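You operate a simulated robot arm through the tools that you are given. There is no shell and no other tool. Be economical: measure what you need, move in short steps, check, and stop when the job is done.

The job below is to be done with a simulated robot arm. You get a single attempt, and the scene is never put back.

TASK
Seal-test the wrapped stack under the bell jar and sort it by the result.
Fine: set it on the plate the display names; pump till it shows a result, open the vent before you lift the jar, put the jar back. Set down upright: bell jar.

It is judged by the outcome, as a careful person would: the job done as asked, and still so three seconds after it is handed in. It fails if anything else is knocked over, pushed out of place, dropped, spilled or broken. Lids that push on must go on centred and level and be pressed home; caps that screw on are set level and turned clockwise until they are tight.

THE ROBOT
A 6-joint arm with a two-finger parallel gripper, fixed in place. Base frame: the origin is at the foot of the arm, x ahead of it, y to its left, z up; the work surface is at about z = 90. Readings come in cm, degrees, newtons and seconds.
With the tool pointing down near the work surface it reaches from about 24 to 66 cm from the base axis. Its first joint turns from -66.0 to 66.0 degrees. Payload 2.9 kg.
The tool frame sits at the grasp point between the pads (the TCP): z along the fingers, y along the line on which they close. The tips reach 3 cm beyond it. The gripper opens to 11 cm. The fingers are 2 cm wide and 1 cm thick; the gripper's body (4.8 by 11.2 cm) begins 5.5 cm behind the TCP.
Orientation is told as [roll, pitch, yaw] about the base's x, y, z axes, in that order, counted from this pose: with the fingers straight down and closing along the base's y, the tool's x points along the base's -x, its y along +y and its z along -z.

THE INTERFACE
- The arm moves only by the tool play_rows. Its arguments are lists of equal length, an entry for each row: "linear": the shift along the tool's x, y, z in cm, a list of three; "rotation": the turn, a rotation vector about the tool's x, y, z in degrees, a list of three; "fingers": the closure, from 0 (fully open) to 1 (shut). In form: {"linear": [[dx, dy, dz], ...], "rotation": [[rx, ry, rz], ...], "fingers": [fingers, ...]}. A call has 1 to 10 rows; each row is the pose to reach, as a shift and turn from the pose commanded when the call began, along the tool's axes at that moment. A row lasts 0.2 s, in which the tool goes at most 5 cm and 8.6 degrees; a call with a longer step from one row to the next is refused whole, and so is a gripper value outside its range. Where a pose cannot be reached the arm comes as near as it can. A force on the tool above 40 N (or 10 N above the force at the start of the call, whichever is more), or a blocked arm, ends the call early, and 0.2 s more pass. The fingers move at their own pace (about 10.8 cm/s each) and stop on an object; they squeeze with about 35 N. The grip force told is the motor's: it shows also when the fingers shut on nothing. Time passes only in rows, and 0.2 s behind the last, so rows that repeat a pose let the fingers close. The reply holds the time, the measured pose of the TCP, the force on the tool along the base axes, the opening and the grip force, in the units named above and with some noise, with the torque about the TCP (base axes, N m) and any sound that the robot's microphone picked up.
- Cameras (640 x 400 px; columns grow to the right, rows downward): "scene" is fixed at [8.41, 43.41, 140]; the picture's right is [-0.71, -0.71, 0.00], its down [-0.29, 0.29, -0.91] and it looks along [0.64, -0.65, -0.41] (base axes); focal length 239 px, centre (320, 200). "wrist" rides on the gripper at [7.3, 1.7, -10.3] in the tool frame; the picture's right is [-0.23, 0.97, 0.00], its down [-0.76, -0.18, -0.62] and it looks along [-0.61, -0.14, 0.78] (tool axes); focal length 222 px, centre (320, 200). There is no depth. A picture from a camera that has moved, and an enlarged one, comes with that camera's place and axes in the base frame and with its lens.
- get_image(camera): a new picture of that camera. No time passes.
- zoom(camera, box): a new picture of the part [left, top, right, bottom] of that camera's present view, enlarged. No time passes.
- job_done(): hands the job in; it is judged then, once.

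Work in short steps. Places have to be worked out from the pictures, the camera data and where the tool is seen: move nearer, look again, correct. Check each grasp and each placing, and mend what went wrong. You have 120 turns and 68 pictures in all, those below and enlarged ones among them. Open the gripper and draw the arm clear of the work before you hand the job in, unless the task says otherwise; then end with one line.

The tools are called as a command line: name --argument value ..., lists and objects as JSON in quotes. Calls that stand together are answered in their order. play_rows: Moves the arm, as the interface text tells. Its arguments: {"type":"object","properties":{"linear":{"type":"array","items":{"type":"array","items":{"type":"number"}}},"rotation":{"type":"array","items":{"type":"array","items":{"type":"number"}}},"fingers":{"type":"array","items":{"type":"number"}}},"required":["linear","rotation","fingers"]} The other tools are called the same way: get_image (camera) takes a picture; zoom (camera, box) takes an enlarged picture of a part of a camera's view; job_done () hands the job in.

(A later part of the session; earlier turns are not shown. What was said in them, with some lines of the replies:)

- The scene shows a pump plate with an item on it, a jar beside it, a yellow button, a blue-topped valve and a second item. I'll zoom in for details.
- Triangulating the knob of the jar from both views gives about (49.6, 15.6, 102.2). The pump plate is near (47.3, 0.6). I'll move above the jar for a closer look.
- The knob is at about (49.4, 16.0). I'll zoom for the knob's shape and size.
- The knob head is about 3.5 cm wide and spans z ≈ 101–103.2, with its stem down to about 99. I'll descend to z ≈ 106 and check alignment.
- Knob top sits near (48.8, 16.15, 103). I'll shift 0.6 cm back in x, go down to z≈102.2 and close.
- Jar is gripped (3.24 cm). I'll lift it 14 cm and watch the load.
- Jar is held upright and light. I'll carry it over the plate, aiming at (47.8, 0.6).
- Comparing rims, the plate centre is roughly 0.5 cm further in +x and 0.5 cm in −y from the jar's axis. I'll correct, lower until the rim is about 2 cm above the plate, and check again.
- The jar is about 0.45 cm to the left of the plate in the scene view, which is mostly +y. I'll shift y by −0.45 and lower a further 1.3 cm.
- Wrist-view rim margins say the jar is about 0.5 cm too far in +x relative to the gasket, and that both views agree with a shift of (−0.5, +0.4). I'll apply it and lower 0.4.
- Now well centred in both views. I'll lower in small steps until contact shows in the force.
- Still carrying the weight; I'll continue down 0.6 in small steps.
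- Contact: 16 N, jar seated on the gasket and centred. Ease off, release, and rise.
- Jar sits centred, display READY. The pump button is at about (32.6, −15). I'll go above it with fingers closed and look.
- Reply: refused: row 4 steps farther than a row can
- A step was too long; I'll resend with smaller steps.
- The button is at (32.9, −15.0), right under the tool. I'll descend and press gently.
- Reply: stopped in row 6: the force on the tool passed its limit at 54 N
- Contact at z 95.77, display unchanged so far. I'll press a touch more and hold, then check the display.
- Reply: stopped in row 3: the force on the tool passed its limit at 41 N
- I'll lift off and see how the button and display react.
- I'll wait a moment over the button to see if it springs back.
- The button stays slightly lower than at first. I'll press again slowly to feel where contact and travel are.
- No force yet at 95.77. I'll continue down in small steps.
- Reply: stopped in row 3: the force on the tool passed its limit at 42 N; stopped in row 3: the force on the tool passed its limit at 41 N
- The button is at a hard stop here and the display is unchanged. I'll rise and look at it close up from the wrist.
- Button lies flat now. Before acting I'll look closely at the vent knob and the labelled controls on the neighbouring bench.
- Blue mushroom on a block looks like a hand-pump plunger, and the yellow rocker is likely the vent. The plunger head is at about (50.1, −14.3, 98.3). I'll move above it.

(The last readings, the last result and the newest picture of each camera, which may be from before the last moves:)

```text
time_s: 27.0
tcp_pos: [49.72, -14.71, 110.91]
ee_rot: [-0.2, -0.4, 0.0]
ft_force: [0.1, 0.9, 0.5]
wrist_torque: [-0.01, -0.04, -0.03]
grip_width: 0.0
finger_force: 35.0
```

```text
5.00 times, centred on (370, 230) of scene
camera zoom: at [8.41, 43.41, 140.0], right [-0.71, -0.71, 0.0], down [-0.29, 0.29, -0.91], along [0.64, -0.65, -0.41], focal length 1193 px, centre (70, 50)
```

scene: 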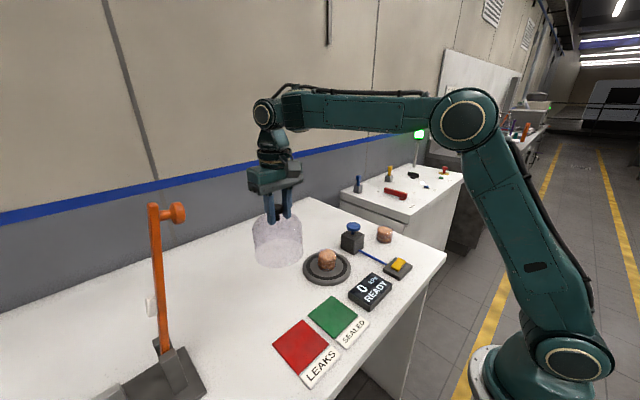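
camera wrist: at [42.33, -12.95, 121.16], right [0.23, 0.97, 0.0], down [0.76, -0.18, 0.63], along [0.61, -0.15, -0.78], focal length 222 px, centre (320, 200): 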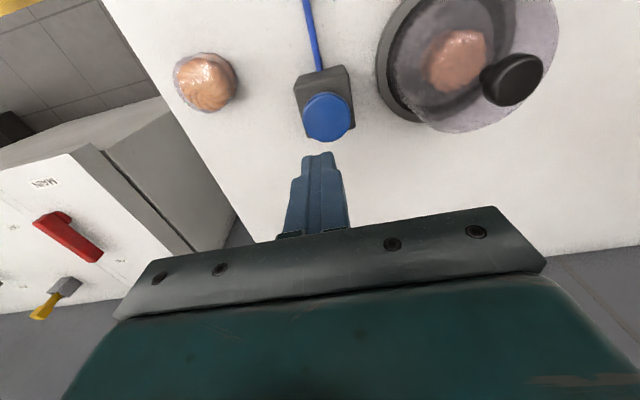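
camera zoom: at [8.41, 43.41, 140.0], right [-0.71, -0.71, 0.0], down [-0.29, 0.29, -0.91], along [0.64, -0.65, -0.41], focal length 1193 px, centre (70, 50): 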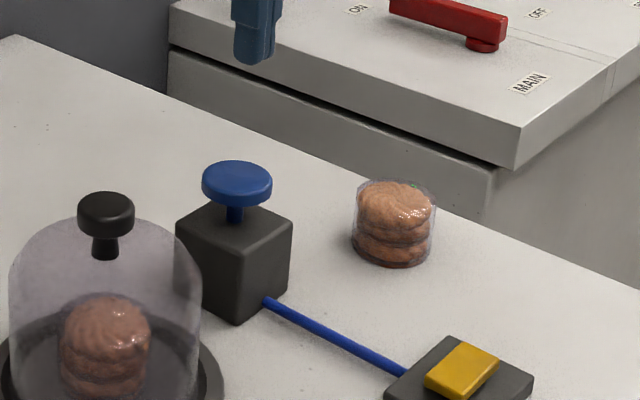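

Plunger head at (49.6, −14.2, ~98.6). I'll align and descend gently to contact, then press the stroke.

play_rows --linear '[[0.1, 0.5, 3.5], [0.1, 0.5, 7], [0.1, 0.5, 8.5], [0.1, 0.5, 9.2], [0.1, 0.5, 9.6], [0.1, 0.5, 10], [0.1, 0.5, 10.4]]' --rotation '[[0, 0, 0], [0, 0, 0], [0, 0, 0], [0, 0, 0], [0, 0, 0], [0, 0, 0], [0, 0, 0]]' --fingers '[1, 1, 1, 1, 1, 1, 1]'

zoom --camera "scene" --box '[310, 210, 430, 290]'

```text
time_s: 28.6
tcp_pos: [49.79, -13.98, 100.44]
ee_rot: [-0.1, -0.4, -0.1]
ft_force: [-2.6, 4.5, 6.8]
wrist_torque: [0.08, 0.06, -0.02]
grip_width: 0.01
finger_force: 35.1
heard: click
```

```text
5.00 times, centred on (370, 250) of scene
camera zoom: at [8.39, 43.43, 139.99], right [-0.71, -0.71, 0.0], down [-0.29, 0.29, -0.91], along [0.64, -0.65, -0.41], focal length 1193 px, centre (70, -50)
```

zoom: 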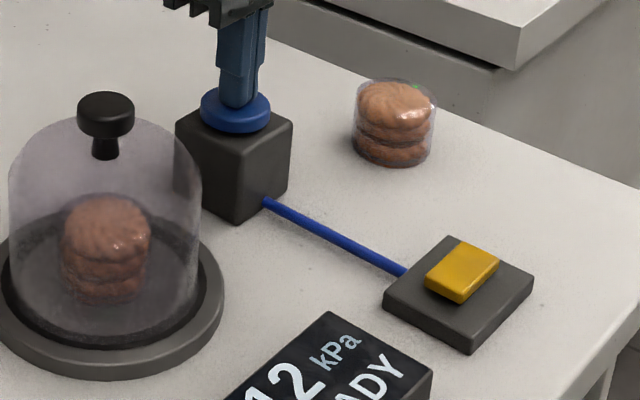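

A click and the display reads 12 kPa – it's the pump. I'll repeat strokes.

play_rows --linear '[[0, 0, -1.5], [0, 0, -2.2], [0, 0, -1], [0, 0, 0], [0, 0, 0], [0, 0, -1.5], [0, 0, -2.2], [0, 0, -1], [0, 0, 0], [0, 0, 0]]' --rotation '[[0, 0, 0], [0, 0, 0], [0, 0, 0], [0, 0, 0], [0, 0, 0], [0, 0, 0], [0, 0, 0], [0, 0, 0], [0, 0, 0], [0, 0, 0]]' --fingers '[1, 1, 1, 1, 1, 1, 1, 1, 1, 1]'

zoom --camera "scene" --box '[310, 230, 430, 310]'

```text
time_s: 30.8
tcp_pos: [49.87, -14.0, 100.43]
ee_rot: [-0.1, -0.4, -0.2]
ft_force: [3.3, -3.3, 6.5]
wrist_torque: [-0.08, -0.02, 0.0]
grip_width: 0.01
finger_force: 34.6
heard: click, click
```

```text
5.00 times, centred on (370, 270) of scene
camera zoom: at [8.4, 43.41, 140.0], right [-0.71, -0.71, 0.0], down [-0.29, 0.29, -0.91], along [0.64, -0.65, -0.41], focal length 1193 px, centre (70, -150)
```

zoom: 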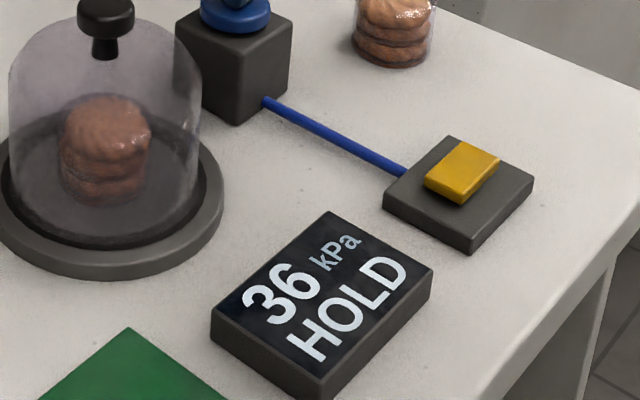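

36 kPa, HOLD. I'll lift off the plunger and wait for the result.

play_rows --linear '[[0, 0, -2], [0, 0, -5], [0, 0, -8], [0, 0, -8], [0, 0, -8], [0, 0, -8], [0, 0, -8], [0, 0, -8], [0, 0, -8], [0, 0, -8]]' --rotation '[[0, 0, 0], [0, 0, 0], [0, 0, 0], [0, 0, 0], [0, 0, 0], [0, 0, 0], [0, 0, 0], [0, 0, 0], [0, 0, 0], [0, 0, 0]]' --fingers '[1, 1, 1, 1, 1, 1, 1, 1, 1, 1]'

zoom --camera "scene" --box '[310, 230, 430, 310]'

```text
time_s: 33.0
tcp_pos: [49.71, -14.07, 108.37]
ee_rot: [-0.2, -0.4, 0.0]
ft_force: [0.0, -0.1, -1.1]
wrist_torque: [-0.04, -0.02, 0.01]
grip_width: 0.0
finger_force: 34.8
```

```text
5.00 times, centred on (370, 270) of scene
camera zoom: at [8.41, 43.41, 140.0], right [-0.71, -0.71, 0.0], down [-0.29, 0.29, -0.91], along [0.64, -0.65, -0.41], focal length 1193 px, centre (70, -150)
```

zoom: 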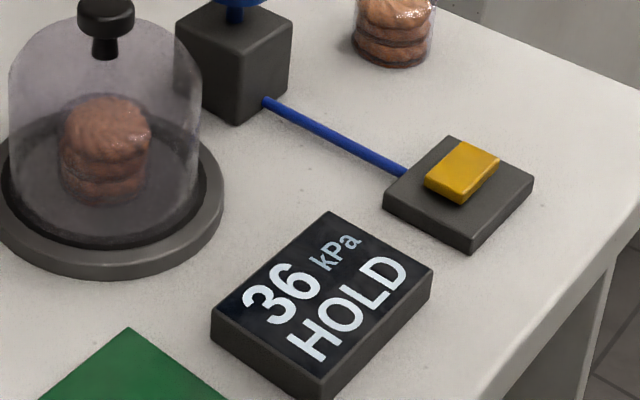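

Still HOLD. I'll use the waiting time to go back above the yellow rocker, then look.

play_rows --linear '[[0, 0, -3], [4, -0.2, -4], [8, -0.5, -4], [12, -0.8, -4], [15, -1, -4], [16.8, -1, -2], [16.8, -1, 0], [16.8, -1, 0], [16.8, -1, 0], [16.8, -1, 0]]' --rotation '[[0, 0, 0], [0, 0, 0], [0, 0, 0], [0, 0, 0], [0, 0, 0], [0, 0, 0], [0, 0, 0], [0, 0, 0], [0, 0, 0], [0, 0, 0]]' --fingers '[1, 1, 1, 1, 1, 1, 1, 1, 1, 1]'

zoom --camera "scene" --box '[310, 230, 430, 310]'

```text
time_s: 35.2
tcp_pos: [33.03, -14.95, 108.09]
ee_rot: [-0.3, -0.4, 0.0]
ft_force: [0.4, -0.1, -0.4]
wrist_torque: [0.02, -0.03, 0.0]
grip_width: 0.0
finger_force: 34.9
```

```text
5.00 times, centred on (370, 270) of scene
camera zoom: at [8.41, 43.41, 140.0], right [-0.71, -0.71, 0.0], down [-0.29, 0.29, -0.91], along [0.64, -0.65, -0.41], focal length 1193 px, centre (70, -150)
```

zoom: 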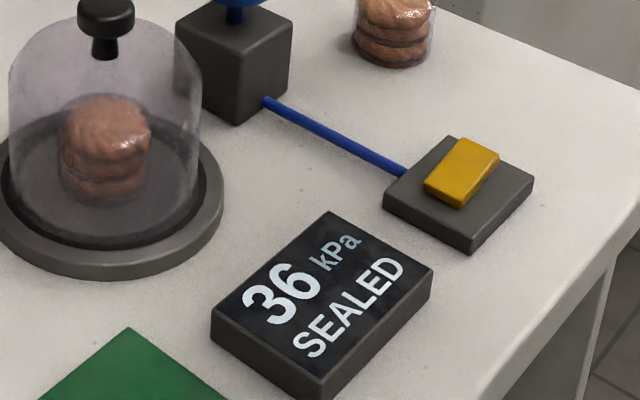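

Result: SEALED → green plate. Now I open the vent by pressing the yellow rocker and check that the pressure falls.

play_rows --linear '[[0.1, 0, 4], [0.1, 0, 8], [0.1, 0, 11], [0.1, 0, 11.8], [0.1, 0, 12.2], [0.1, 0, 12.3], [0.1, 0, 12.3]]' --rotation '[[0, 0, 0], [0, 0, 0], [0, 0, 0], [0, 0, 0], [0, 0, 0], [0, 0, 0], [0, 0, 0]]' --fingers '[1, 1, 1, 1, 1, 1, 1]'

zoom --camera "scene" --box '[310, 230, 430, 310]'

```text
time_s: 36.8
tcp_pos: [32.97, -15.0, 96.06]
ee_rot: [-0.1, -0.4, -0.2]
ft_force: [-0.8, 0.4, -0.5]
wrist_torque: [0.01, 0.02, 0.0]
grip_width: 0.0
finger_force: 35.3
```

```text
5.00 times, centred on (370, 270) of scene
camera zoom: at [8.41, 43.41, 140.0], right [-0.71, -0.71, 0.0], down [-0.29, 0.29, -0.91], along [0.64, -0.65, -0.41], focal length 1193 px, centre (70, -150)
```

zoom: 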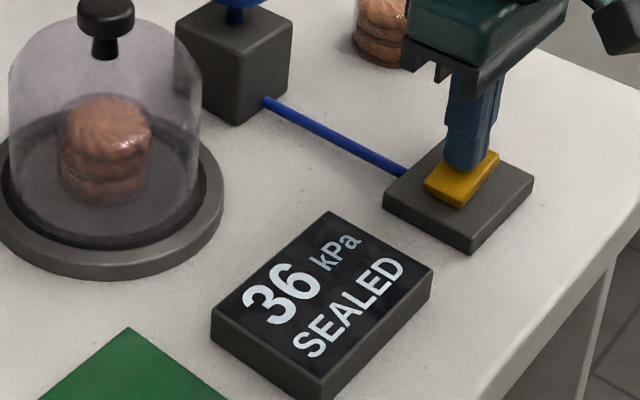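

Not in contact yet; I'll continue the press.

play_rows --linear '[[0, 0, 0.2], [0, 0, 0.4], [0, 0, 0.5], [0, 0, 0.5]]' --rotation '[[0, 0, 0], [0, 0, 0], [0, 0, 0], [0, 0, 0]]' --fingers '[1, 1, 1, 1]'

zoom --camera "scene" --box '[310, 230, 430, 310]'

```text
time_s: 37.8
tcp_pos: [32.94, -15.05, 95.79]
ee_rot: [-0.2, -0.6, -0.2]
ft_force: [-3.2, 0.7, 6.5]
wrist_torque: [0.0, 0.15, 0.02]
grip_width: 0.0
finger_force: 34.8
stopped in row 4: the force on the tool passed its limit at 42 N (the readings are from after the stop); the commanded pose is now the measured one
```

```text
5.00 times, centred on (370, 270) of scene
camera zoom: at [8.39, 43.42, 139.99], right [-0.71, -0.71, 0.0], down [-0.29, 0.29, -0.91], along [0.64, -0.65, -0.41], focal length 1193 px, centre (70, -150)
```

zoom: 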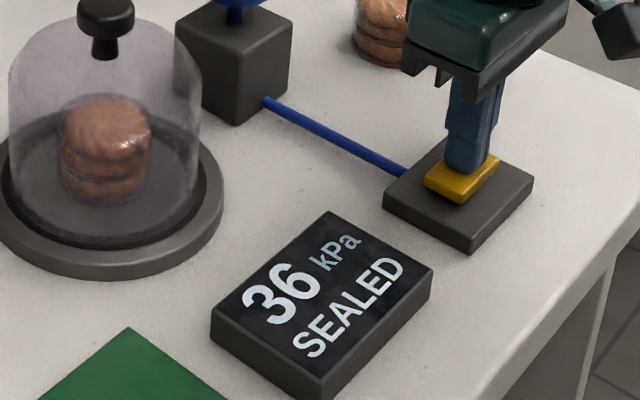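

The rocker is pivoted near its middle, and at rest its −y end stands up. I've been pressing on the pivot, so I'll move to the −y end (y ≈ −16.4) and press there.

play_rows --linear '[[0, 0, -1], [0, -0.7, -1.5], [0, -1.35, -1.2], [0, -1.35, -0.5], [0, -1.35, -0.1], [0, -1.35, 0.2], [0, -1.35, 0.4], [0, -1.35, 0.4]]' --rotation '[[0, 0, 0], [0, 0, 0], [0, 0, 0], [0, 0, 0], [0, 0, 0], [0, 0, 0], [0, 0, 0], [0, 0, 0]]' --fingers '[1, 1, 1, 1, 1, 1, 1, 1]'

zoom --camera "scene" --box '[310, 230, 430, 310]'

```text
time_s: 39.4
tcp_pos: [32.94, -16.41, 95.6]
ee_rot: [-0.5, -0.6, -0.2]
ft_force: [-4.7, 0.1, 8.8]
wrist_torque: [0.06, 0.2, 0.04]
grip_width: 0.0
finger_force: 35.1
stopped in row 8: the force on the tool passed its limit at 44 N (the readings are from after the stop); the commanded pose is now the measured one
```

```text
5.00 times, centred on (370, 270) of scene
camera zoom: at [8.38, 43.42, 139.99], right [-0.71, -0.71, 0.0], down [-0.29, 0.29, -0.91], along [0.64, -0.65, -0.41], focal length 1193 px, centre (70, -150)
```

zoom: 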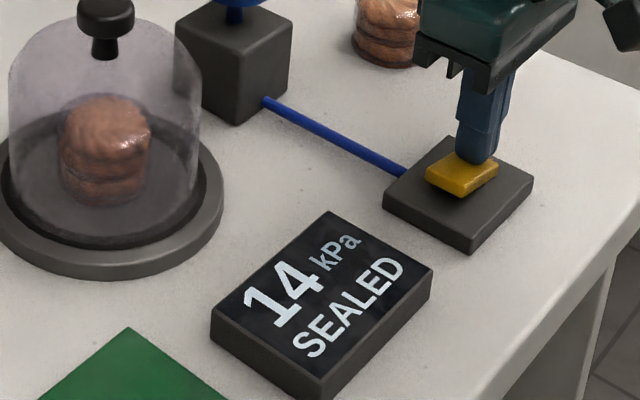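

Pressure is falling (14 kPa). I'll hold briefly, then lift off toward a height and verify 0.

play_rows --linear '[[0, 0, 0], [0, 0, 0], [0, 0, 0], [0, 0, 0], [0, 0, 0], [0, 0, -3], [0, 0, -7], [0, 0, -11], [0, 0, -15], [0, 0, -15]]' --rotation '[[0, 0, 0], [0, 0, 0], [0, 0, 0], [0, 0, 0], [0, 0, 0], [0, 0, 0], [0, 0, 0], [0, 0, 0], [0, 0, 0], [0, 0, 0]]' --fingers '[1, 1, 1, 1, 1, 1, 1, 1, 1, 1]'

zoom --camera "scene" --box '[310, 230, 430, 310]'

```text
time_s: 41.6
tcp_pos: [32.89, -16.36, 110.4]
ee_rot: [-0.5, -0.7, -0.3]
ft_force: [-0.7, -0.2, -0.3]
wrist_torque: [0.03, -0.01, 0.04]
grip_width: 0.0
finger_force: 34.9
```

```text
5.00 times, centred on (370, 270) of scene
camera zoom: at [8.4, 43.41, 140.0], right [-0.71, -0.71, 0.0], down [-0.29, 0.29, -0.91], along [0.64, -0.65, -0.41], focal length 1193 px, centre (70, -150)
```

zoom: 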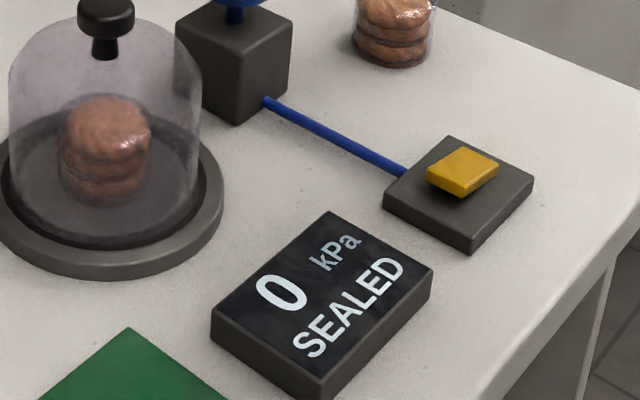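

Vent open, 0 kPa. Back to the jar's knob, opening the fingers and trimming the small tilt.

play_rows --linear '[[0, 0, -3], [-2, 2.2, -5.5], [-5, 5.5, -6], [-8, 8.8, -6], [-11, 12.1, -6], [-13.5, 14.8, -6], [-14.9, 16.3, -5], [-14.9, 16.3, -1], [-14.9, 16.3, 0], [-14.9, 16.3, 0]]' --rotation '[[0, 0, 0], [-0.5, 0.7, -0.3], [-0.5, 0.7, -0.3], [-0.5, 0.7, -0.3], [-0.5, 0.7, -0.3], [-0.5, 0.7, -0.3], [-0.5, 0.7, -0.3], [-0.5, 0.7, -0.3], [-0.5, 0.7, -0.3], [-0.5, 0.7, -0.3]]' --fingers '[1, 0.3, 0.3, 0.3, 0.3, 0.3, 0.3, 0.3, 0.3, 0.3]'

zoom --camera "wrist" --box '[200, 50, 440, 250]'

```text
time_s: 43.8
tcp_pos: [47.85, -0.25, 110.56]
ee_rot: [0.0, 0.1, 0.1]
ft_force: [-0.7, -0.1, 0.3]
wrist_torque: [0.02, 0.01, 0.0]
grip_width: 7.7
finger_force: 0.0
```

```text
2.00 times, centred on (320, 150) of wrist
camera zoom: at [40.38, 1.34, 120.87], right [0.23, 0.97, 0.0], down [0.76, -0.18, 0.62], along [0.61, -0.14, -0.78], focal length 444 px, centre (320, 300)
```

zoom: 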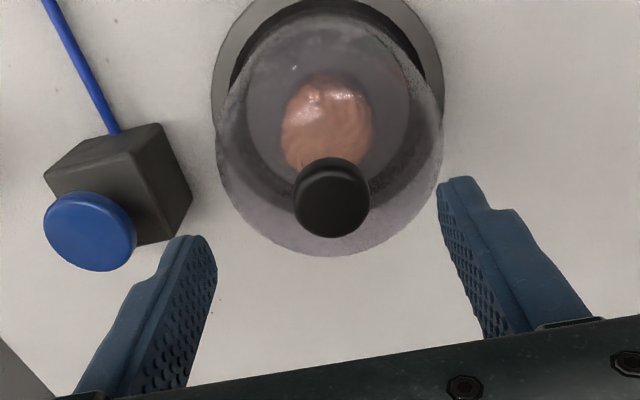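

Aligned over the knob. Descend to z≈103.4 and grip.

play_rows --linear '[[-0.2, 0.15, 3.5], [-0.2, 0.15, 6], [-0.2, 0.15, 7.1], [-0.2, 0.15, 7.1], [-0.2, 0.15, 7.1], [-0.2, 0.15, 7.1], [-0.2, 0.15, 7.1]]' --rotation '[[0, 0, 0], [0, 0, 0], [0, 0, 0], [0, 0, 0], [0, 0, 0], [0, 0, 0], [0, 0, 0]]' --fingers '[0.3, 0.3, 0.3, 0.3, 0.7, 1, 1]'

play_rows --linear '[[0, 0, -0.5], [0, 0, -1.5], [0, 0, -3], [0, 0, -6], [0, 0, -9], [0, 0, -12], [0, 0, -13], [0, 0, -13]]' --rotation '[[0, 0, 0], [0, 0, 0], [0, 0, 0], [0, 0, 0], [0, 0, 0], [0, 0, 0], [0, 0, 0], [0, 0, 0]]' --fingers '[1, 1, 1, 1, 1, 1, 1, 1]'

zoom --camera "scene" --box '[240, 180, 420, 300]'

```text
time_s: 45.4
tcp_pos: [48.05, 0.01, 103.43]
ee_rot: [-0.1, -0.1, 0.2]
ft_force: [0.3, 0.4, 6.7]
wrist_torque: [0.02, -0.22, -0.02]
grip_width: 3.32
finger_force: 34.7
```

```text
time_s: 47.2
tcp_pos: [47.86, -0.02, 116.37]
ee_rot: [0.0, 0.0, 0.0]
ft_force: [-0.4, -0.3, -1.8]
wrist_torque: [0.02, 0.01, -0.02]
grip_width: 3.3
finger_force: 34.5
```

```text
3.33 times, centred on (330, 240) of scene
camera zoom: at [8.41, 43.41, 139.99], right [-0.71, -0.71, 0.0], down [-0.29, 0.29, -0.91], along [0.64, -0.65, -0.41], focal length 796 px, centre (287, 67)
```

zoom: 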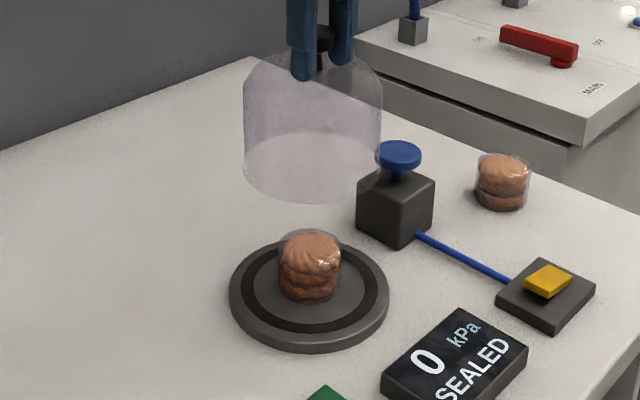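

Jar is off the plate with the stack undisturbed. I'll carry it back to its spot at y≈16.2.

play_rows --linear '[[-0.3, 3, 0], [-0.6, 6.5, 0], [-0.9, 10, 0], [-1.1, 13.5, 0], [-1.2, 15.5, 0], [-1.2, 16.2, 0], [-1.2, 16.2, 3], [-1.2, 16.2, 7], [-1.2, 16.2, 10], [-1.2, 16.2, 12]]' --rotation '[[0, 0, 0], [0, 0, 0], [0, 0, 0], [0, 0, 0], [0, 0, 0], [0, 0, 0], [0, 0, 0], [0, 0, 0], [0, 0, 0], [0, 0, 0]]' --fingers '[1, 1, 1, 1, 1, 1, 1, 1, 1, 1]'

play_rows --linear '[[0, 0, 0.8], [0, 0, 1.4], [0, 0, 1.7], [0, 0, 1.9], [0, 0, 2.1]]' --rotation '[[0, 0, 0], [0, 0, 0], [0, 0, 0], [0, 0, 0], [0, 0, 0]]' --fingers '[1, 1, 1, 1, 1]'

zoom --camera "scene" --box '[240, 200, 420, 320]'

```text
time_s: 49.4
tcp_pos: [49.19, 16.22, 104.5]
ee_rot: [-0.1, 0.0, 0.1]
ft_force: [0.6, -0.4, -3.6]
wrist_torque: [0.02, 0.03, 0.01]
grip_width: 3.3
finger_force: 35.0
```

```text
time_s: 50.6
tcp_pos: [49.23, 16.24, 102.39]
ee_rot: [0.0, 0.0, 0.1]
ft_force: [-0.3, -0.1, -1.2]
wrist_torque: [0.01, 0.0, -0.02]
grip_width: 3.31
finger_force: 35.4
```

```text
3.33 times, centred on (330, 260) of scene
camera zoom: at [8.41, 43.41, 139.99], right [-0.71, -0.71, 0.0], down [-0.29, 0.29, -0.91], along [0.64, -0.65, -0.41], focal length 796 px, centre (287, 0)
```

zoom: 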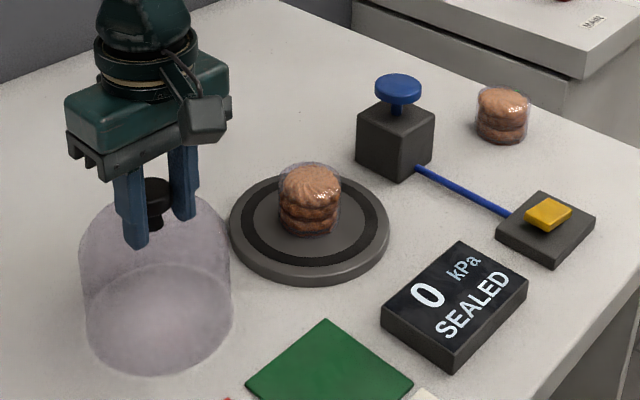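

Nearly down. I'll lower to contact.

play_rows --linear '[[0, 0, 0.1], [0, 0, 0.2], [0, 0, 0.25]]' --rotation '[[0, 0, 0], [0, 0, 0], [0, 0, 0]]' --fingers '[1, 1, 1]'

```text
time_s: 51.4
tcp_pos: [49.09, 16.28, 102.24]
ee_rot: [0.1, -0.1, 0.0]
ft_force: [-1.1, 0.2, 0.0]
wrist_torque: [-0.01, -0.04, 0.03]
grip_width: 3.34
finger_force: 35.1
```

play_rows --linear '[[0, 0, 0.1], [0, 0, 0.2], [0, 0, 0.2]]' --rotation '[[0, 0, 0], [0, 0, 0], [0, 0, 0]]' --fingers '[1, 1, 1]'

```text
time_s: 52.2
tcp_pos: [49.15, 16.25, 102.17]
ee_rot: [0.2, -0.2, 0.2]
ft_force: [-11.2, 1.2, 27.9]
wrist_torque: [-0.16, 0.52, -0.06]
grip_width: 3.29
finger_force: 34.9
```

Seated with 28 N. Ease off, release and rise.

play_rows --linear '[[0, 0, -0.25], [0, 0, -0.25], [0, 0, -0.25], [0, 0, -0.25], [0, 0, -3], [0, 0, -7], [0, 0, -10], [0, 0, -10]]' --rotation '[[0, 0, 0], [0, 0, 0], [0, 0, 0], [0, 0, 0], [0, 0, 0], [0, 0, 0], [0, 0, 0], [0, 0, 0]]' --fingers '[1, 0.5, 0.3, 0.3, 0.3, 0.3, 0.3, 0.3]'

play_rows --linear '[[0, -4, 0], [0.2, -8, 0], [0.6, -12, 0], [0.9, -15, 0.5], [0.9, -16.1, 2], [0.9, -16.1, 2]]' --rotation '[[0, 0, 0], [0, 0, 0], [0, 0, 0], [0, 0, 0], [0, 0, 0], [0, 0, 0]]' --fingers '[0.3, 0.3, 0.3, 0.3, 0.3, 0.3]'

get_image --camera "wrist"

zoom --camera "scene" --box '[250, 210, 400, 310]'

```text
time_s: 54.0
tcp_pos: [49.15, 16.24, 112.07]
ee_rot: [0.1, 0.0, 0.3]
ft_force: [-0.2, 0.5, 0.4]
wrist_torque: [0.0, 0.0, 0.0]
grip_width: 7.7
finger_force: 0.1
```

```text
time_s: 55.4
tcp_pos: [48.25, -0.0, 109.84]
ee_rot: [0.1, -0.1, 0.1]
ft_force: [0.3, 0.2, -0.1]
wrist_torque: [0.03, -0.01, 0.02]
grip_width: 7.69
finger_force: 0.1
```

```text
14 pictures are left
camera wrist: at [40.84, 1.58, 120.16], right [0.23, 0.97, 0.0], down [0.76, -0.18, 0.62], along [0.61, -0.14, -0.78], focal length 222 px, centre (320, 200)
```

wrist: 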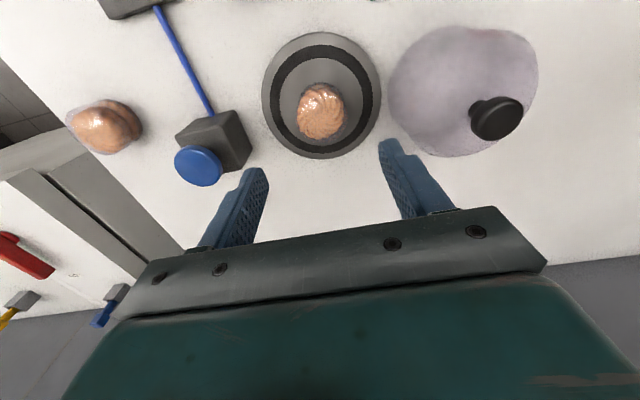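

```text
4.00 times, centred on (325, 260) of scene
camera zoom: at [8.41, 43.41, 140.0], right [-0.71, -0.71, 0.0], down [-0.29, 0.29, -0.91], along [0.64, -0.65, -0.41], focal length 955 px, centre (300, -40)
```

zoom: 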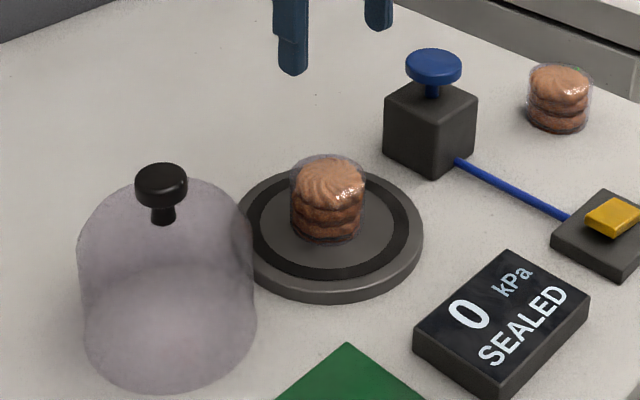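

The stack is at (48.3, 0.0), top about z 95.7. I'll descend to TCP z≈95.0 around it and begin closing gently.

play_rows --linear '[[0, 0, 4], [0, 0, 8], [0, 0, 11], [0, 0, 13], [0, 0, 14.6], [0, 0, 14.8], [0, 0, 14.8]]' --rotation '[[0, 0, 0], [0, 0, 0], [0, 0, 0], [0, 0, 0], [0, 0, 0], [0, 0, 0], [0, 0, 0]]' --fingers '[0.3, 0.3, 0.3, 0.3, 0.3, 0.3, 0.3]'

play_rows --linear '[[0, 0, 0], [0, 0, 0], [0, 0, 0], [0, 0, 0]]' --rotation '[[0, 0, 0], [0, 0, 0], [0, 0, 0], [0, 0, 0]]' --fingers '[0.4, 0.45, 0.5, 0.52]'

zoom --camera "scene" --box '[280, 220, 380, 290]'

```text
time_s: 57.0
tcp_pos: [48.27, 0.15, 95.15]
ee_rot: [0.0, 0.0, 0.1]
ft_force: [1.1, -0.3, 0.2]
wrist_torque: [0.02, 0.0, 0.02]
grip_width: 7.68
finger_force: 0.1
```

```text
time_s: 58.0
tcp_pos: [48.3, 0.1, 95.14]
ee_rot: [0.0, -0.1, 0.1]
ft_force: [-0.1, -0.2, 0.0]
wrist_torque: [-0.01, 0.01, 0.01]
grip_width: 5.71
finger_force: 11.9
```

```text
5.71 times, centred on (330, 255) of scene
camera zoom: at [8.41, 43.41, 140.0], right [-0.71, -0.71, 0.0], down [-0.29, 0.29, -0.91], along [0.64, -0.65, -0.41], focal length 1364 px, centre (263, -114)
```

zoom: 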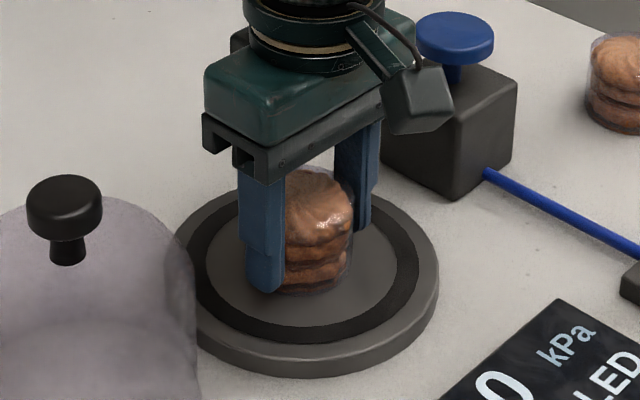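

The stack is held gently (5.71 cm, 12 N). I'll firm slightly and lift 14 cm.

play_rows --linear '[[0, 0, 0], [0, 0, -0.5], [0, 0, -2], [0, 0, -5], [0, 0, -8], [0, 0, -11], [0, 0, -13], [0, 0, -13]]' --rotation '[[0, 0, 0], [0, 0, 0], [0, 0, 0], [0, 0, 0], [0, 0, 0], [0, 0, 0], [0, 0, 0], [0, 0, 0]]' --fingers '[0.535, 0.535, 0.535, 0.535, 0.535, 0.535, 0.535, 0.535]'

play_rows --linear '[[2.5, 2, 0], [5, 4, 0], [7.5, 6, 0], [10, 8.5, 0], [12.3, 10.3, 0], [13.3, 11, 0], [13.3, 11, 0]]' --rotation '[[0, 0, 0], [0, 0, 0], [0, 0, 0], [0, 0, 0], [0, 0, 0], [0, 0, 0], [0, 0, 0]]' --fingers '[0.535, 0.535, 0.535, 0.535, 0.535, 0.535, 0.535]'

get_image --camera "wrist"

get_image --camera "scene"

```text
time_s: 59.8
tcp_pos: [48.3, 0.0, 108.2]
ee_rot: [0.0, 0.0, 0.1]
ft_force: [-0.4, 0.1, -1.0]
wrist_torque: [0.03, 0.0, -0.01]
grip_width: 5.69
finger_force: 12.2
```

```text
time_s: 61.4
tcp_pos: [34.97, 11.19, 108.12]
ee_rot: [0.0, 0.1, 0.1]
ft_force: [-0.7, -0.3, -1.1]
wrist_torque: [-0.02, 0.01, -0.04]
grip_width: 5.68
finger_force: 11.4
```

```text
11 pictures are left
camera wrist: at [27.53, 12.72, 118.52], right [0.23, 0.97, 0.0], down [0.76, -0.18, 0.62], along [0.61, -0.14, -0.78], focal length 222 px, centre (320, 200)
```

wrist: 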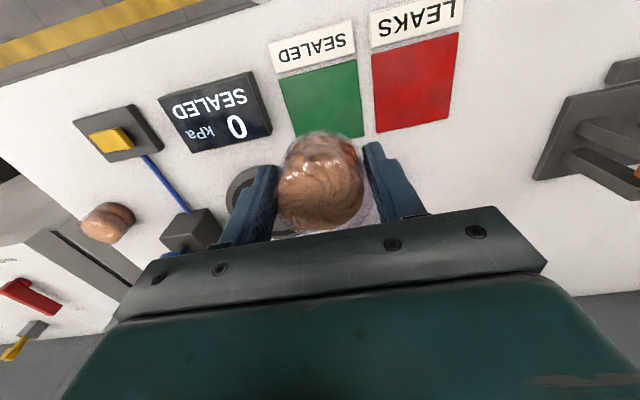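

```text
10 pictures are left
```

scene: 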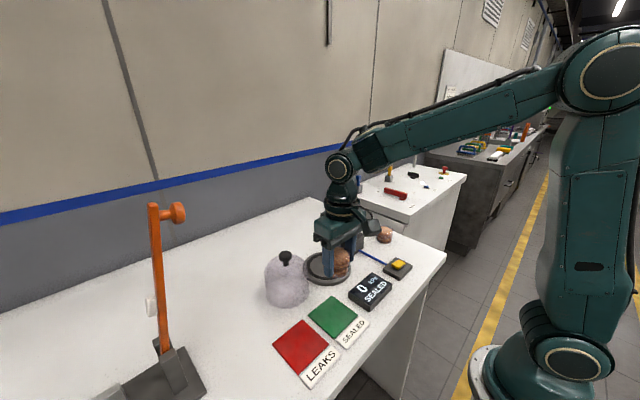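

The green plate is centred at about (35.3, 11.4). I'll shift there and lower until the stack is roughly 2 cm above it.

play_rows --linear '[[-0.3, 0.2, 3], [-0.3, 0.2, 6.5], [-0.3, 0.2, 9.5], [-0.3, 0.2, 11.5], [-0.3, 0.2, 11.5]]' --rotation '[[0, 0, 0], [0, 0, 0], [0, 0, 0], [0, 0, 0], [0, 0, 0]]' --fingers '[0.535, 0.535, 0.535, 0.535, 0.535]'

zoom --camera "scene" --box '[270, 270, 400, 360]'

zoom --camera "wrist" --box '[220, 20, 460, 220]'

```text
time_s: 62.6
tcp_pos: [35.26, 11.27, 96.68]
ee_rot: [0.0, 0.0, 0.1]
ft_force: [0.3, 0.1, -0.8]
wrist_torque: [-0.02, 0.01, -0.02]
grip_width: 5.71
finger_force: 11.8
```

```text
4.44 times, centred on (335, 315) of scene
camera zoom: at [8.41, 43.41, 140.0], right [-0.71, -0.71, 0.0], down [-0.29, 0.29, -0.91], along [0.64, -0.65, -0.41], focal length 1061 px, centre (253, -311)
```

zoom: 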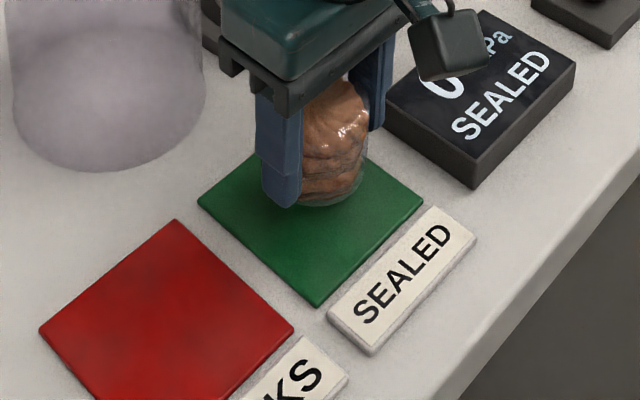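

```text
2.00 times, centred on (340, 120) of wrist
camera zoom: at [27.93, 12.82, 107.02], right [0.23, 0.97, 0.0], down [0.76, -0.18, 0.62], along [0.61, -0.14, -0.78], focal length 444 px, centre (280, 360)
```

zoom: 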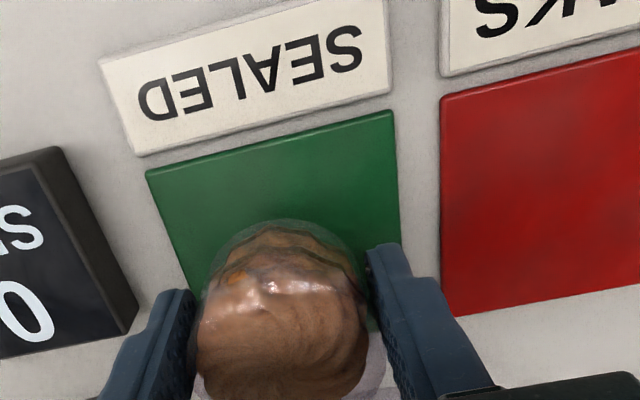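

The stack is over the green plate's centre within about 0.3 cm. I'll fine-shift and lower slowly to contact.

play_rows --linear '[[-0.2, 0.1, 0.3], [-0.2, 0.1, 0.6], [-0.2, 0.1, 0.9], [-0.2, 0.1, 0.9]]' --rotation '[[0, 0, 0], [0, 0, 0], [0, 0, 0], [0, 0, 0]]' --fingers '[0.535, 0.535, 0.535, 0.535]'

play_rows --linear '[[0, 0, 0.15], [0, 0, 0.3], [0, 0, 0.3]]' --rotation '[[0, 0, 0], [0, 0, 0], [0, 0, 0]]' --fingers '[0.535, 0.535, 0.535]'

zoom --camera "scene" --box '[290, 275, 370, 345]'

```text
time_s: 63.6
tcp_pos: [35.52, 11.49, 95.87]
ee_rot: [0.0, 0.0, 0.1]
ft_force: [0.6, -0.6, -0.9]
wrist_torque: [-0.02, 0.0, -0.01]
grip_width: 5.65
finger_force: 12.3
```

```text
time_s: 64.4
tcp_pos: [35.5, 11.28, 95.47]
ee_rot: [-0.1, 0.0, 0.1]
ft_force: [0.3, 0.8, 0.5]
wrist_torque: [-0.01, 0.0, -0.05]
grip_width: 5.7
finger_force: 11.3
```

```text
5.71 times, centred on (330, 310) of scene
camera zoom: at [8.41, 43.41, 140.0], right [-0.71, -0.71, 0.0], down [-0.29, 0.29, -0.91], along [0.64, -0.65, -0.41], focal length 1364 px, centre (263, -429)
```

zoom: 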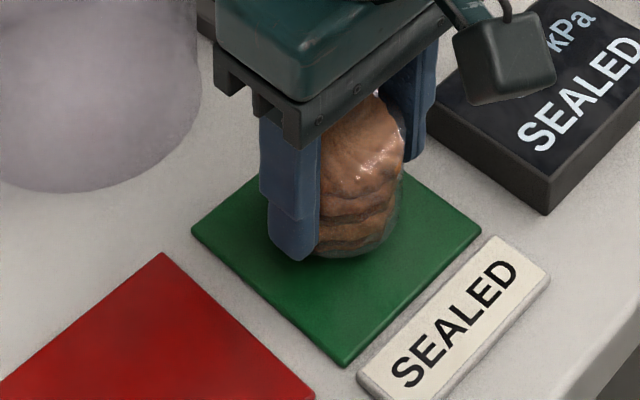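

Not clearly touching yet; I'll continue in small steps.

play_rows --linear '[[0, 0, 0.15], [0, 0, 0.3], [0, 0, 0.3]]' --rotation '[[0, 0, 0], [0, 0, 0], [0, 0, 0]]' --fingers '[0.535, 0.535, 0.535]'

play_rows --linear '[[0, 0, 0.15], [0, 0, 0.3], [0, 0, 0.3]]' --rotation '[[0, 0, 0], [0, 0, 0], [0, 0, 0]]' --fingers '[0.535, 0.535, 0.535]'

```text
time_s: 65.2
tcp_pos: [35.49, 11.37, 95.1]
ee_rot: [0.0, 0.0, 0.1]
ft_force: [-0.4, 0.2, -0.4]
wrist_torque: [0.0, 0.01, 0.0]
grip_width: 5.68
finger_force: 11.3
```

```text
time_s: 66.0
tcp_pos: [35.46, 11.44, 94.79]
ee_rot: [0.0, -0.1, 0.2]
ft_force: [0.2, -0.7, -0.8]
wrist_torque: [0.02, -0.01, -0.02]
grip_width: 5.73
finger_force: 12.3
```

play_rows --linear '[[0, 0, 0.1], [0, 0, 0.2], [0, 0, 0.2]]' --rotation '[[0, 0, 0], [0, 0, 0], [0, 0, 0]]' --fingers '[0.535, 0.535, 0.535]'

zoom --camera "scene" --box '[290, 275, 370, 345]'

```text
time_s: 66.8
tcp_pos: [35.51, 11.48, 94.6]
ee_rot: [0.0, 0.0, 0.1]
ft_force: [-0.1, 0.0, 0.3]
wrist_torque: [0.01, 0.02, 0.01]
grip_width: 5.73
finger_force: 11.9
```

```text
5.71 times, centred on (330, 310) of scene
camera zoom: at [8.41, 43.41, 140.0], right [-0.71, -0.71, 0.0], down [-0.29, 0.29, -0.91], along [0.64, -0.65, -0.41], focal length 1364 px, centre (263, -429)
```

zoom: 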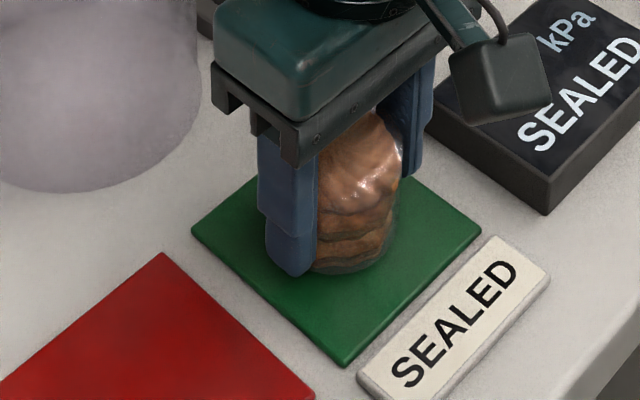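

play_rows --linear '[[0, 0, 0.1], [0, 0, 0.2], [0, 0, 0.2]]' --rotation '[[0, 0, 0], [0, 0, 0], [0, 0, 0]]' --fingers '[0.535, 0.535, 0.535]'

play_rows --linear '[[0, 0, 0.08], [0, 0, 0.15], [0, 0, 0.15]]' --rotation '[[0, 0, 0], [0, 0, 0], [0, 0, 0]]' --fingers '[0.535, 0.535, 0.535]'

```text
time_s: 67.6
tcp_pos: [35.4, 11.36, 94.38]
ee_rot: [0.0, 0.1, 0.1]
ft_force: [-0.3, -1.0, -1.0]
wrist_torque: [-0.01, -0.01, 0.0]
grip_width: 5.66
finger_force: 11.5
```

```text
time_s: 68.4
tcp_pos: [35.41, 11.46, 94.32]
ee_rot: [0.1, 0.0, 0.0]
ft_force: [-1.6, 0.7, 5.6]
wrist_torque: [-0.02, -0.01, -0.01]
grip_width: 5.69
finger_force: 12.7
```

Contact at 5.6 N: the stack is down. I'll release slowly and rise.

play_rows --linear '[[0, 0, -0.05], [0, 0, -0.05], [0, 0, -0.05], [0, 0, -0.05], [0, 0, -1], [0, 0, -3], [0, 0, -7], [0, 0, -11], [0, 0, -15], [0, 0, -18]]' --rotation '[[0, 0, 0], [0, 0, 0], [0, 0, 0], [0, 0, 0], [0, 0, 0], [0, 0, 0], [0, 0, 0], [0, 0, 0], [0, 0, 0], [0, 0, 0]]' --fingers '[0.5, 0.45, 0.35, 0.3, 0.3, 0.3, 0.3, 0.3, 0.3, 0.3]'

play_rows --linear '[[0, -3, -2], [0, -7, -4], [0, -11, -5], [0, -15, -5], [0, -18, -5], [0, -18, -5]]' --rotation '[[0, 0, 0], [0, 0, 0], [0, 0, 0], [0, 0, 0], [0, 0, 0], [0, 0, 0]]' --fingers '[0, 0, 0, 0, 0, 0]'

zoom --camera "scene" --box '[240, 210, 440, 350]'

```text
time_s: 70.6
tcp_pos: [35.38, 11.42, 112.28]
ee_rot: [0.1, 0.0, 0.1]
ft_force: [0.2, -0.5, 0.0]
wrist_torque: [0.0, -0.06, -0.01]
grip_width: 7.7
finger_force: 0.1
```

```text
time_s: 72.0
tcp_pos: [35.36, -6.58, 117.39]
ee_rot: [0.1, 0.0, 0.1]
ft_force: [-0.3, 0.8, -0.4]
wrist_torque: [0.0, -0.01, 0.02]
grip_width: 11.03
finger_force: 0.0
```

```text
2.86 times, centred on (340, 280) of scene
camera zoom: at [8.41, 43.41, 140.0], right [-0.71, -0.71, 0.0], down [-0.29, 0.29, -0.91], along [0.64, -0.65, -0.41], focal length 682 px, centre (263, -29)
```

zoom: 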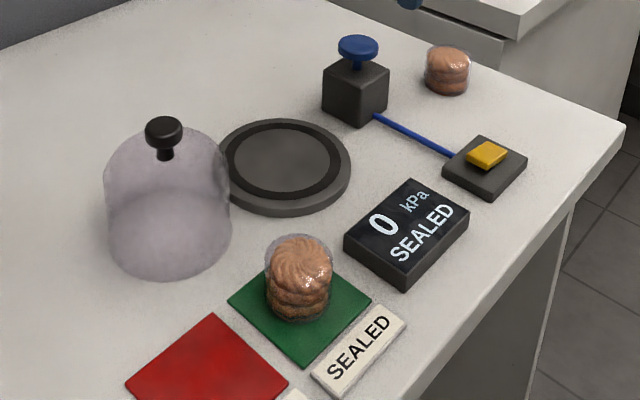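

The stack is on the green SEALED plate, the jar stands upright back in its spot, the vent is open, and the arm is clear with an open gripper. I'm handing in.

job_done

```text
The job is handed in.
```

The stack tested SEALED and now sits on the green SEALED plate. I opened the vent and waited for 0 kPa before lifting the bell jar, which is back upright in its original spot, and the arm is clear.
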